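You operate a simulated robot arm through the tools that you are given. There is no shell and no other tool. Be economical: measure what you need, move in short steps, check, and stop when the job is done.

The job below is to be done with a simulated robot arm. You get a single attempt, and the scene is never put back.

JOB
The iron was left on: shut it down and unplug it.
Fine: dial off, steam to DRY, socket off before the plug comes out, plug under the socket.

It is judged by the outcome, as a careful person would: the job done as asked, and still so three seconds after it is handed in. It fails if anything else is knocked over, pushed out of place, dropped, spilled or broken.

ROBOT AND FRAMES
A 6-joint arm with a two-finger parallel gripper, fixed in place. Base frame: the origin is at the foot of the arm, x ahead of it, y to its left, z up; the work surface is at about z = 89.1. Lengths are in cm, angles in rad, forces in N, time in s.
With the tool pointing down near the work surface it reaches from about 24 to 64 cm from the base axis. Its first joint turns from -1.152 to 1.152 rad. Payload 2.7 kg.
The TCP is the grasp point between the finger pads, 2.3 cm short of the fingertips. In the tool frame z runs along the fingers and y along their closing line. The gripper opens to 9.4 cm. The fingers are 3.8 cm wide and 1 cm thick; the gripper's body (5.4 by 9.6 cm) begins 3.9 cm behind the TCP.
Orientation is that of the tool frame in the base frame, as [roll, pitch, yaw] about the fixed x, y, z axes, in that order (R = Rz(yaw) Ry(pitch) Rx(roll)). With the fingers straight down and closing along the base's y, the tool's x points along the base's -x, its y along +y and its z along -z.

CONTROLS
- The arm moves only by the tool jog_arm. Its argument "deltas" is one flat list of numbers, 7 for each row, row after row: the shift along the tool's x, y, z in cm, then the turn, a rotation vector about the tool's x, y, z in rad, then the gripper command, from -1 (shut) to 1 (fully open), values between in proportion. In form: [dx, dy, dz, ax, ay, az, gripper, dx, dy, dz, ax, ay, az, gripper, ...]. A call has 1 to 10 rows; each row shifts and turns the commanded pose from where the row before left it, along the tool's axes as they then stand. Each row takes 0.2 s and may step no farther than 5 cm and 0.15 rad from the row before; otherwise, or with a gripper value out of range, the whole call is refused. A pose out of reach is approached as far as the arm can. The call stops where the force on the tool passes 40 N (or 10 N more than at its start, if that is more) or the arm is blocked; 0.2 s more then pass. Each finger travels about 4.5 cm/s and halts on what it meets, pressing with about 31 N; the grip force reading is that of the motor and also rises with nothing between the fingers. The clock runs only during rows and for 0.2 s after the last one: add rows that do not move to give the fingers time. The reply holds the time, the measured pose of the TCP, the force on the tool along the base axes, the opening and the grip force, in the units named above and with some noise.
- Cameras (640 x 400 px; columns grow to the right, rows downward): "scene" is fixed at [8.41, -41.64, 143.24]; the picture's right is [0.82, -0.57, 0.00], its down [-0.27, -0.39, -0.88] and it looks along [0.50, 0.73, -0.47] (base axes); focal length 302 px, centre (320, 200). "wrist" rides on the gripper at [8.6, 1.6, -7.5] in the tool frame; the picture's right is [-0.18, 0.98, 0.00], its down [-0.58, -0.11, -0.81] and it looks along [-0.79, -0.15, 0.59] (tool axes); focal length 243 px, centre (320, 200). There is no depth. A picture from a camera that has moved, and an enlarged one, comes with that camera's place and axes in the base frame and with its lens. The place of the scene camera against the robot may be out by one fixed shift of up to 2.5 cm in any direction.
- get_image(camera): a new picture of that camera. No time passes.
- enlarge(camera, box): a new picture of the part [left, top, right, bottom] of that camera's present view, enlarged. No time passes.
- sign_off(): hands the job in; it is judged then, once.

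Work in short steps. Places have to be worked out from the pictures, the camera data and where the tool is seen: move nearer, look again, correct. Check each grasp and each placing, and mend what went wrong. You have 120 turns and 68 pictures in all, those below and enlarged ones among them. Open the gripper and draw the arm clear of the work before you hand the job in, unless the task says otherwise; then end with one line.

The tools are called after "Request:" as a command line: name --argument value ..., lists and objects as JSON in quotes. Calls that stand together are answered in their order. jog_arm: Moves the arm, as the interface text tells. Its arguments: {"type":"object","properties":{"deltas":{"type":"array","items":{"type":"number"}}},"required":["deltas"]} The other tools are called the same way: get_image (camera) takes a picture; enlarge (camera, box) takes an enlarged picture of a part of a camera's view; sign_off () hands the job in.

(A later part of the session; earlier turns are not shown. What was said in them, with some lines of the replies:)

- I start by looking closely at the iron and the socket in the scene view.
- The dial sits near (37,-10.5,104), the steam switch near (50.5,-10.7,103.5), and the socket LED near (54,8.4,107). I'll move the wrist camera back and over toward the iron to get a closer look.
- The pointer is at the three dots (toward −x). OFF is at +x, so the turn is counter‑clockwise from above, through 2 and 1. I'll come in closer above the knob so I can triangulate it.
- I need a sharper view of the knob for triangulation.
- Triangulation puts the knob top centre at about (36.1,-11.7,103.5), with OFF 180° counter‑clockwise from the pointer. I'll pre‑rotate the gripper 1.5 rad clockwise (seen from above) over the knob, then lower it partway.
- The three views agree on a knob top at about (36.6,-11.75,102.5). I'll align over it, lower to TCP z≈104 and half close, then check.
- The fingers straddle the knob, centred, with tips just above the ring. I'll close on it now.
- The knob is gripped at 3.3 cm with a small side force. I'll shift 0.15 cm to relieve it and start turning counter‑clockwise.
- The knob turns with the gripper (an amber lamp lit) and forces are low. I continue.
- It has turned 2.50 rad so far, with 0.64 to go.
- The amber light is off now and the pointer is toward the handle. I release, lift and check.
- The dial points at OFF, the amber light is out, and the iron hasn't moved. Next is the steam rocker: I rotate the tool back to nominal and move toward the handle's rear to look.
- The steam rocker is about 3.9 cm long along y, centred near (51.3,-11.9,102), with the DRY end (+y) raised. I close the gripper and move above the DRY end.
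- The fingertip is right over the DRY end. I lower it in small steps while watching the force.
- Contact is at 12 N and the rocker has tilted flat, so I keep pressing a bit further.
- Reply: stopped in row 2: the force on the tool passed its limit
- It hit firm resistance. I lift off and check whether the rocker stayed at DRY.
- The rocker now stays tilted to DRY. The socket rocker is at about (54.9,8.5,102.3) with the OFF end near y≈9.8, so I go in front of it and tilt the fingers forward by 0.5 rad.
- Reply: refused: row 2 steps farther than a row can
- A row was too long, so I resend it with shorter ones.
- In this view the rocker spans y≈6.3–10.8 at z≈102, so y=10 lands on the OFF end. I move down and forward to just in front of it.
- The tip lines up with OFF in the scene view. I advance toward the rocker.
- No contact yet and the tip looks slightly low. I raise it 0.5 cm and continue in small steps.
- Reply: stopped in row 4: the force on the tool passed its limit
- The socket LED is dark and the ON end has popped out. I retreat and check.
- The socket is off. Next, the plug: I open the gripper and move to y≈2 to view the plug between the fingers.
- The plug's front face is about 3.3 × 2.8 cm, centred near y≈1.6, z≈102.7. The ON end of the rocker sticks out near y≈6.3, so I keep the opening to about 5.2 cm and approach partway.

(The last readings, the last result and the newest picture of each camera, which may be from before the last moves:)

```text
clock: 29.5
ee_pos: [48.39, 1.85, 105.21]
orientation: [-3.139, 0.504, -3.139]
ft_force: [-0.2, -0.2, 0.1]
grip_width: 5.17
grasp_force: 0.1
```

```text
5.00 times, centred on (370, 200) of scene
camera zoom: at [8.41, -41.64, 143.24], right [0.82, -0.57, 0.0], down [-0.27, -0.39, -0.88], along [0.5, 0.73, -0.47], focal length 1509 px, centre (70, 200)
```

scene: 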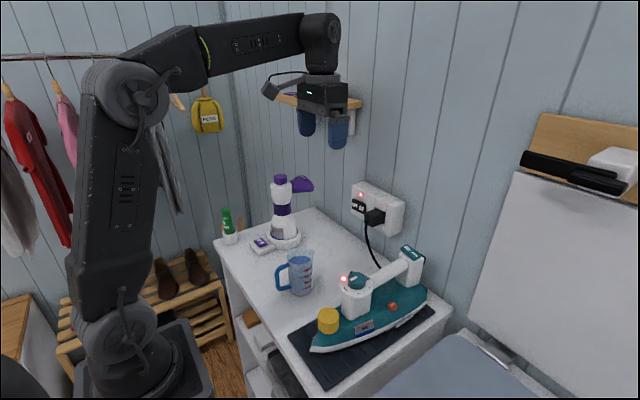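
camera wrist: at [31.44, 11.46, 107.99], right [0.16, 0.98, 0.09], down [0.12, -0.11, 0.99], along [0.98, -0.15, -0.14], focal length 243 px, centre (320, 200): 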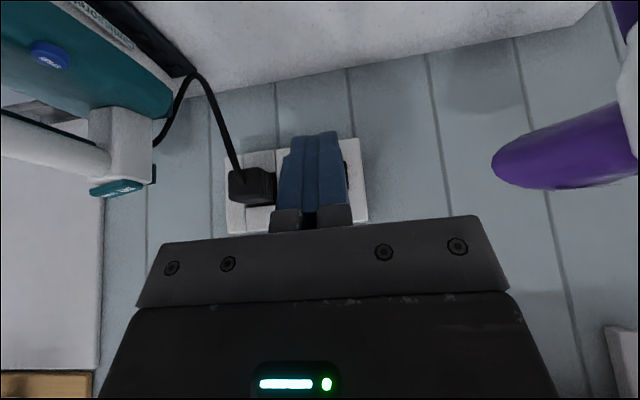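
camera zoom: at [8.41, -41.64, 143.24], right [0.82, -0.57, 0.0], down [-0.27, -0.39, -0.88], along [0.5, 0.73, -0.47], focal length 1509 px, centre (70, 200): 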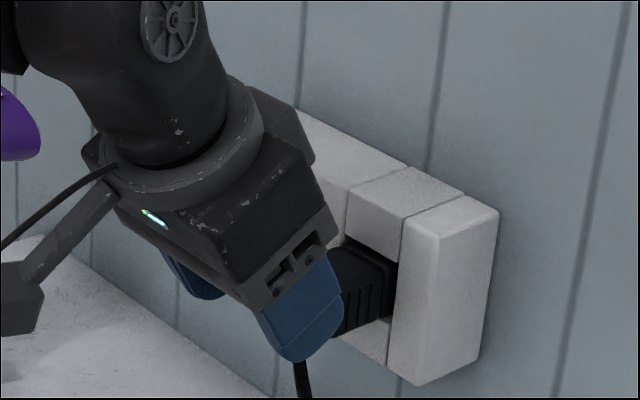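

From the size change, the plug front is at x≈52, centre y≈1.63, z≈102.9. I move in to straddle it with TCP at (51.8,1.63,103.2).

Request:
jog_arm --deltas '[-0.7, -0.22, 1.15, 0, 0, 0, 0.1, -0.7, 0, 1.15, 0, 0, 0, 0.1, -0.6, 0, 1.1, 0, 0, 0, 0.1]'

Request:
enlarge --camera "wrist" --box '[220, 90, 440, 230]'

Request:
enlarge --camera "scene" --box '[320, 160, 420, 240]'

```text
clock: 30.3
ee_pos: [51.66, 1.68, 102.98]
orientation: [-3.139, 0.503, 3.141]
ft_force: [0.5, 0.0, 0.0]
grip_width: 5.19
grasp_force: 0.1
```

```text
2.86 times, centred on (330, 160) of wrist
camera zoom: at [40.44, 3.18, 105.33], right [0.16, 0.98, 0.09], down [0.12, -0.11, 0.99], along [0.98, -0.15, -0.13], focal length 693 px, centre (291, 314)
```

zoom: 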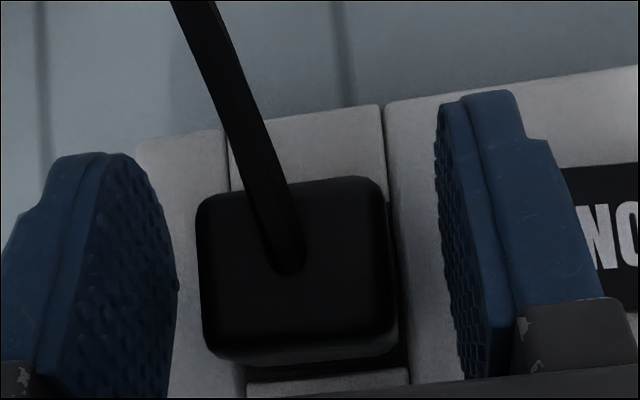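

```text
5.00 times, centred on (370, 200) of scene
camera zoom: at [8.41, -41.64, 143.24], right [0.82, -0.57, 0.0], down [-0.27, -0.39, -0.88], along [0.5, 0.73, -0.47], focal length 1509 px, centre (70, 200)
```

zoom: 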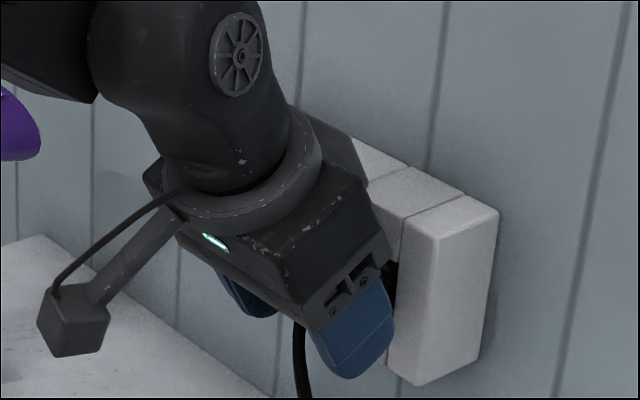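

The plug is centred between the fingers with no contact. I close the gripper.

Request:
jog_arm --deltas '[0, 0, 0, 0, 0, 0, -0.1, 0, 0, 0, 0, 0, 0, -0.3, 0, 0, 0, 0, 0, 0, -0.6, 0, 0, 0, 0, 0, 0, -0.8]'

Request:
enlarge --camera "wrist" --box '[220, 90, 440, 230]'

```text
clock: 31.3
ee_pos: [51.68, 1.61, 103.01]
orientation: [-3.138, 0.502, -3.14]
ft_force: [0.2, -0.9, -0.9]
grip_width: 3.36
grasp_force: 31.0
```

```text
2.86 times, centred on (330, 160) of wrist
camera zoom: at [40.42, 3.19, 105.33], right [0.16, 0.98, 0.09], down [0.12, -0.11, 0.99], along [0.98, -0.15, -0.14], focal length 693 px, centre (291, 314)
```

zoom: 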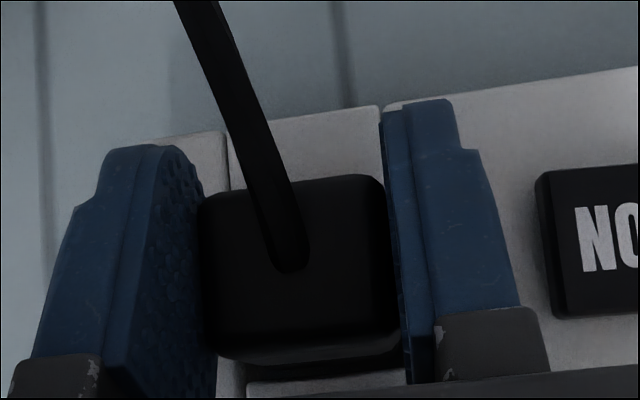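

It's gripped at 3.36 cm with hardly any side force. I pull straight out along −x.

Request:
jog_arm --deltas '[0.35, 0, -0.19, 0, 0, 0, -0.8, 0.35, 0, -0.19, 0, 0, 0, -0.8, 0.35, 0, -0.19, 0, 0, 0, -0.8, 0.35, 0, -0.19, 0, 0, 0, -0.8]'

```text
clock: 32.3
ee_pos: [50.08, 1.55, 103.13]
orientation: [-3.138, 0.504, -3.14]
ft_force: [0.9, -0.5, -0.1]
grip_width: 3.31
grasp_force: 31.1
```

Request:
jog_arm --deltas '[0.7, 0, -0.38, 0, 0, 0, -0.8, 0.9, 0, -0.49, 0, 0, 0, -0.8, 0.9, 0, -0.49, 0, 0, 0, -0.8]'

Request:
get_image --camera "wrist"

Request:
enlarge --camera "scene" --box '[300, 160, 440, 290]'

```text
clock: 33.1
ee_pos: [47.12, 1.63, 103.2]
orientation: [-3.137, 0.502, -3.139]
ft_force: [-0.2, 0.9, -0.6]
grip_width: 3.33
grasp_force: 31.2
```

```text
21 pictures are left
camera wrist: at [36.03, 3.1, 105.43], right [0.16, 0.98, 0.09], down [0.12, -0.11, 0.99], along [0.98, -0.15, -0.14], focal length 243 px, centre (320, 200)
```

wrist: 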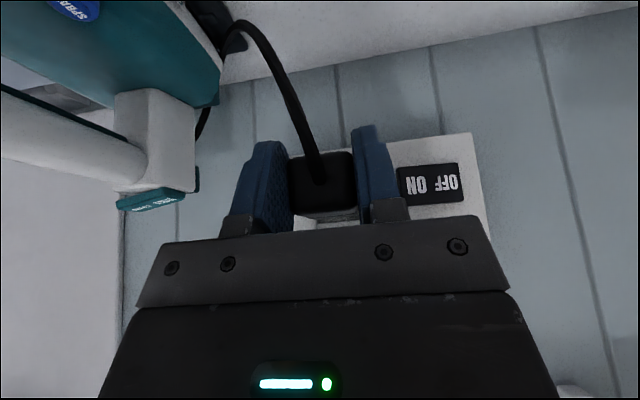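

```text
3.08 times, centred on (370, 225) of scene
camera zoom: at [8.41, -41.64, 143.24], right [0.82, -0.57, 0.0], down [-0.27, -0.39, -0.88], along [0.5, 0.73, -0.47], focal length 929 px, centre (166, 123)
```

zoom: 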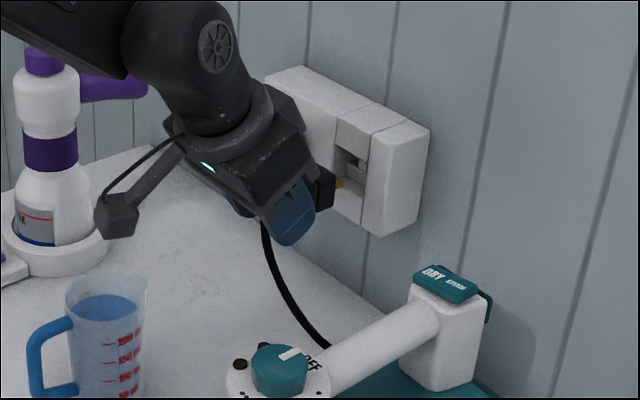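

The plug is out and its pins are visible. I bring the tool closer to vertical so the plug reaches the desk before the fingertips do. Then I go straight down.

Request:
jog_arm --deltas '[0, 0, 0, 0, 0.1, 0, -0.8, 0, 0, 0, 0, 0.1, 0, -0.8, 0, 0, 0, 0, 0.1, 0, -0.8, 0.55, 0, 2.7, 0, 0, 0, -0.8, 0.55, 0, 2.7, 0, 0, 0, -0.8, 0.5, 0, 2.5, 0, 0, 0, -0.8]'

Request:
get_image --camera "wrist"

Request:
enlarge --camera "scene" --box '[270, 180, 430, 310]'

```text
clock: 34.5
ee_pos: [47.22, 1.71, 95.02]
orientation: [-3.138, 0.202, -3.142]
ft_force: [-0.4, 0.5, 0.4]
grip_width: 3.35
grasp_force: 30.9
```

```text
19 pictures are left
camera wrist: at [37.21, 3.19, 100.47], right [0.18, 0.98, 0.03], down [0.41, -0.11, 0.91], along [0.9, -0.15, -0.42], focal length 243 px, centre (320, 200)
```

wrist: 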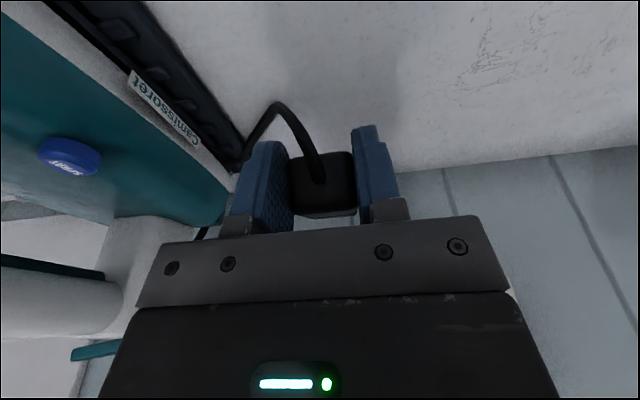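

```text
3.08 times, centred on (350, 245) of scene
camera zoom: at [8.41, -41.64, 143.24], right [0.82, -0.57, 0.0], down [-0.27, -0.39, -0.88], along [0.5, 0.73, -0.47], focal length 929 px, centre (228, 62)
```

zoom: 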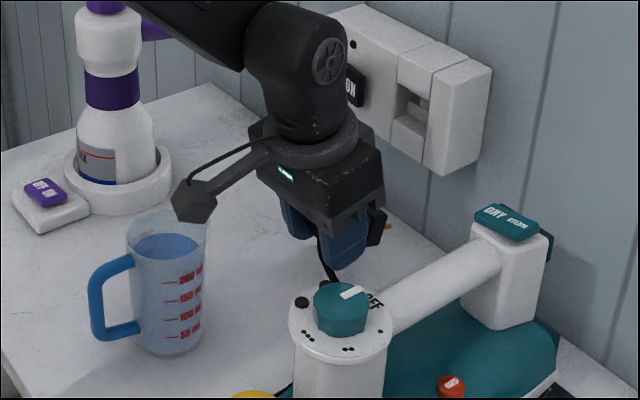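

Held well. I move forward under the socket in steps, checking clearance between the wrist and the socket.

Request:
jog_arm --deltas '[-1.2, 0, 0.24, 0, 0, 0, -0.8, -1.2, 0, 0.24, 0, 0, 0, -0.8, -1.1, 0, 0.22, 0, 0, 0, -0.8]'

Request:
enlarge --camera "scene" --box '[290, 150, 450, 270]'

```text
clock: 35.3
ee_pos: [50.85, 1.64, 94.94]
orientation: [-3.138, 0.202, -3.141]
ft_force: [-0.4, 0.2, 0.0]
grip_width: 3.33
grasp_force: 30.5
```

```text
3.33 times, centred on (370, 210) of scene
camera zoom: at [8.41, -41.64, 143.24], right [0.82, -0.57, 0.0], down [-0.27, -0.39, -0.88], along [0.5, 0.73, -0.47], focal length 1006 px, centre (153, 167)
```

zoom: 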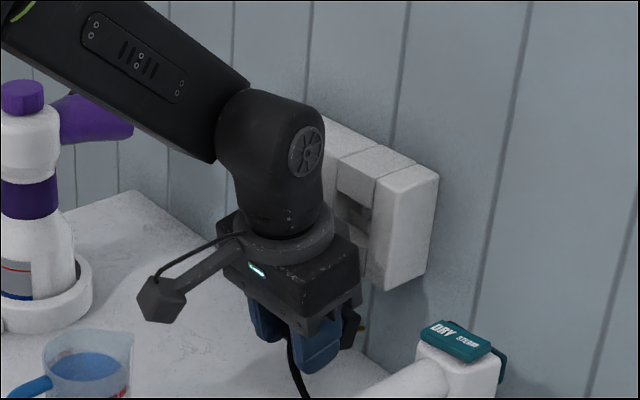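

It's clear of the socket. I lower to the desk, with gentle steps at the end.

Request:
jog_arm --deltas '[0.3, 0, 1.45, 0, 0, 0, -0.8, 0.2, 0, 0.98, 0, 0, 0, -0.8, 0.06, 0, 0.3, 0, 0, 0, -0.8, 0.05, 0, 0.25, 0, 0, 0, -0.8]'

```text
clock: 36.3
ee_pos: [50.88, 1.5, 91.92]
orientation: [-3.138, 0.203, 3.141]
ft_force: [-0.8, 0.3, 0.2]
grip_width: 3.34
grasp_force: 30.8
```

Request:
jog_arm --deltas '[0.03, 0, 0.15, 0, 0, 0, -0.8, 0.03, 0, 0.15, 0, 0, 0, -0.8, 0.02, 0, 0.1, 0, 0, 0, -0.8]'

Request:
get_image --camera "wrist"

Request:
enlarge --camera "scene" --box '[330, 190, 430, 270]'

```text
clock: 37.1
ee_pos: [50.86, 1.56, 91.7]
orientation: [-3.137, 0.202, -3.14]
ft_force: [-0.3, 0.6, -0.8]
grip_width: 3.34
grasp_force: 30.5
```

```text
16 pictures are left
camera wrist: at [40.82, 3.1, 97.12], right [0.18, 0.98, 0.03], down [0.41, -0.11, 0.91], along [0.9, -0.15, -0.42], focal length 243 px, centre (320, 200)
```

wrist: 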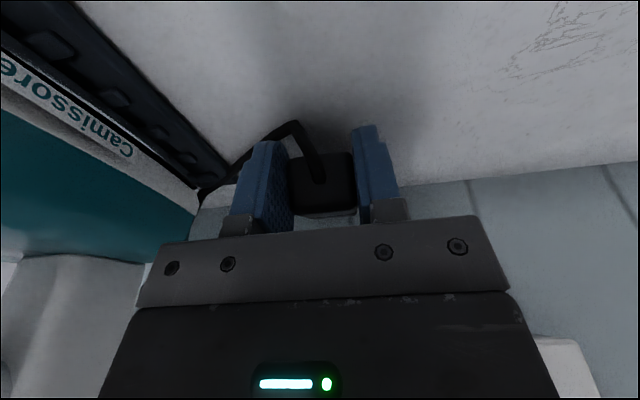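

```text
5.00 times, centred on (380, 230) of scene
camera zoom: at [8.41, -41.64, 143.24], right [0.82, -0.57, 0.0], down [-0.27, -0.39, -0.88], along [0.5, 0.73, -0.47], focal length 1509 px, centre (20, 50)
```

zoom: 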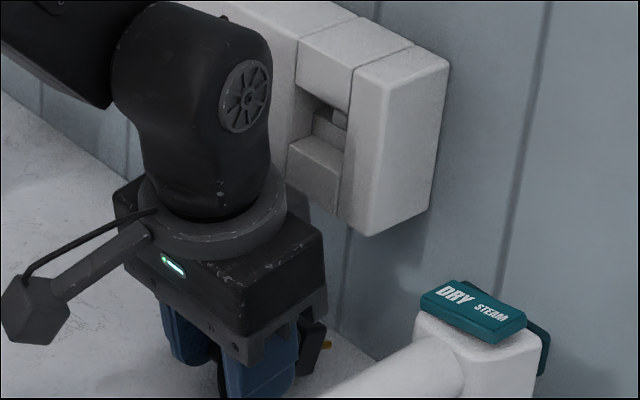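

Not touching yet. I continue down in small steps.

Request:
jog_arm --deltas '[0.03, 0, 0.15, 0, 0, 0, -0.8, 0.03, 0, 0.12, 0, 0, 0, -0.8, 0.02, 0, 0.1, 0, 0, 0, -0.8]'

```text
clock: 37.9
ee_pos: [50.86, 1.52, 91.28]
orientation: [-3.137, 0.202, 3.141]
ft_force: [-0.3, 0.0, 0.7]
grip_width: 3.34
grasp_force: 30.7
```

Request:
jog_arm --deltas '[0.02, 0, 0.1, 0, 0, 0, -0.8, 0.02, 0, 0.1, 0, 0, 0, -0.8, 0.02, 0, 0.1, 0, 0, 0, -0.8]'

```text
clock: 38.7
ee_pos: [51.05, 1.45, 91.04]
orientation: [-3.138, 0.207, -3.14]
ft_force: [-5.3, -1.2, 15.8]
grip_width: 3.34
grasp_force: 31.1
```

Contact at 16 N. I ease off slightly and open a little.

Request:
jog_arm --deltas '[-0.02, 0, -0.12, 0, 0, 0, -0.8, 0, 0, 0, 0, 0, 0, -0.2, 0, 0, 0, 0, 0, 0, -0.05, 0, 0, 0, 0, 0, 0, 0.0, 0, 0, 0, 0, 0, 0, 0.0]'

Request:
enlarge --camera "wrist" --box '[220, 90, 440, 230]'

Request:
enlarge --camera "scene" --box '[330, 220, 430, 300]'

```text
clock: 39.9
ee_pos: [51.0, 1.49, 91.01]
orientation: [-3.138, 0.202, -3.141]
ft_force: [0.3, -0.7, -0.3]
grip_width: 4.71
grasp_force: 0.0
```

```text
2.86 times, centred on (330, 160) of wrist
camera zoom: at [40.85, 3.12, 96.52], right [0.18, 0.98, 0.03], down [0.41, -0.11, 0.91], along [0.9, -0.15, -0.42], focal length 693 px, centre (291, 314)
```

zoom: 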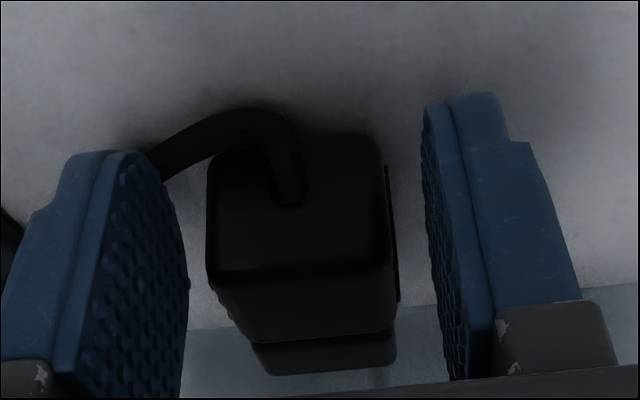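

```text
5.00 times, centred on (380, 260) of scene
camera zoom: at [8.41, -41.64, 143.24], right [0.82, -0.57, 0.0], down [-0.27, -0.39, -0.88], along [0.5, 0.73, -0.47], focal length 1509 px, centre (20, -100)
```

zoom: 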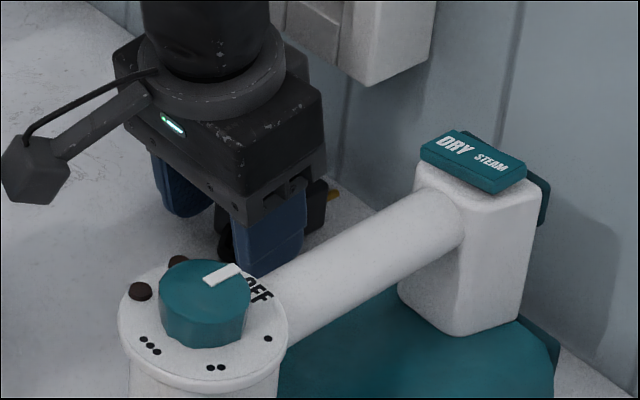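

The plug rests on the desk, released. I open a little more and rise straight up slowly, watching that the cord stays put.

Request:
jog_arm --deltas '[-0.1, 0, -0.5, 0, 0, 0, 0.1, -0.2, 0, -1, 0, 0, 0, 0.1, -0.3, 0, -1.5, 0, 0, 0, 0.1, -0.4, 0, -2, 0, 0, 0, 0.1]'

Request:
get_image --camera "wrist"

```text
clock: 40.9
ee_pos: [50.74, 1.54, 96.21]
orientation: [-3.139, 0.204, 3.141]
ft_force: [-1.1, 0.1, 0.1]
grip_width: 5.17
grasp_force: 0.0
```

```text
12 pictures are left
camera wrist: at [40.75, 3.08, 101.6], right [0.18, 0.98, 0.03], down [0.41, -0.11, 0.91], along [0.9, -0.15, -0.42], focal length 243 px, centre (320, 200)
```

wrist: 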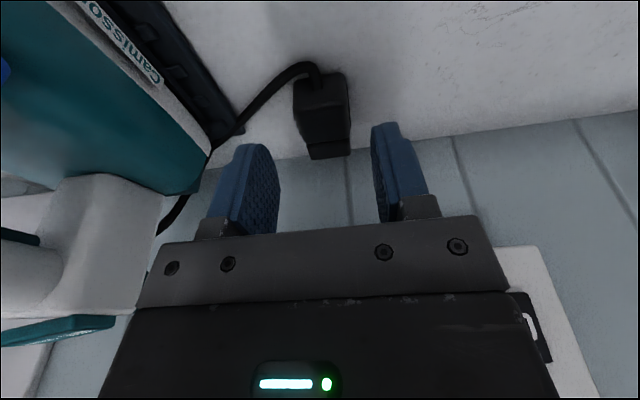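

It's clear. I withdraw up and back, then take the final checks.

Request:
jog_arm --deltas '[1.16, 0, -4.32, 0, 0, 0, 0.1, 1.16, 0, -4.32, 0, 0, 0, 0.1, 1.16, 0, -4.32, 0, 0, 0, 1, 2.9, 0, -3.5, 0, 0, 0, 1, 2.9, 0, -3.5, 0, 0, 0, 1]'

Request:
get_image --camera "scene"

Request:
get_image --camera "wrist"

Request:
enlarge --camera "scene" --box '[320, 170, 460, 290]'

```text
clock: 42.1
ee_pos: [37.74, 1.72, 113.68]
orientation: [-3.138, 0.204, -3.14]
ft_force: [0.8, -0.4, 0.7]
grip_width: 9.4
grasp_force: 0.0
```

```text
11 pictures are left
```

scene: 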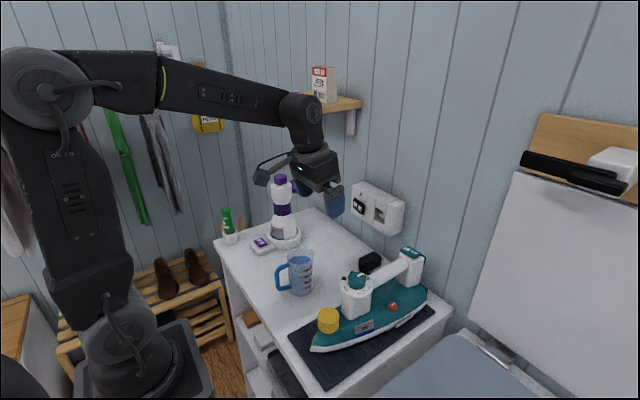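

```text
10 pictures are left
camera wrist: at [27.63, 3.27, 119.24], right [0.18, 0.98, 0.03], down [0.41, -0.11, 0.91], along [0.9, -0.15, -0.42], focal length 243 px, centre (320, 200)
```

wrist: 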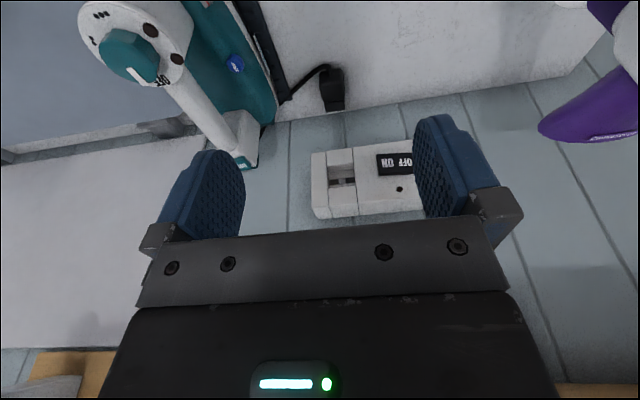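

```text
3.33 times, centred on (390, 230) of scene
camera zoom: at [8.41, -41.64, 143.24], right [0.82, -0.57, 0.0], down [-0.27, -0.39, -0.88], along [0.5, 0.73, -0.47], focal length 1006 px, centre (87, 100)
```

zoom: 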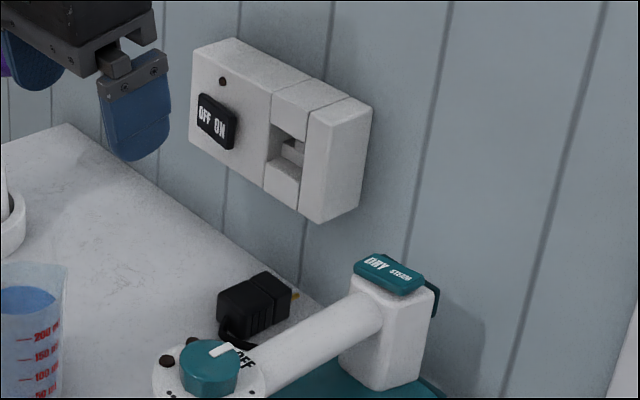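

The dial is at OFF, steam is at DRY, the socket is off with its LED dark, and the plug lies on the desk beneath the socket. Nothing else has moved and the arm is clear, so I hand it in.

Request:
sign_off

```text
The job is handed in.
```

The iron is shut down and unplugged: dial at OFF, steam at DRY, socket switched off before I pulled the plug, and the plug resting on the desk under the socket.
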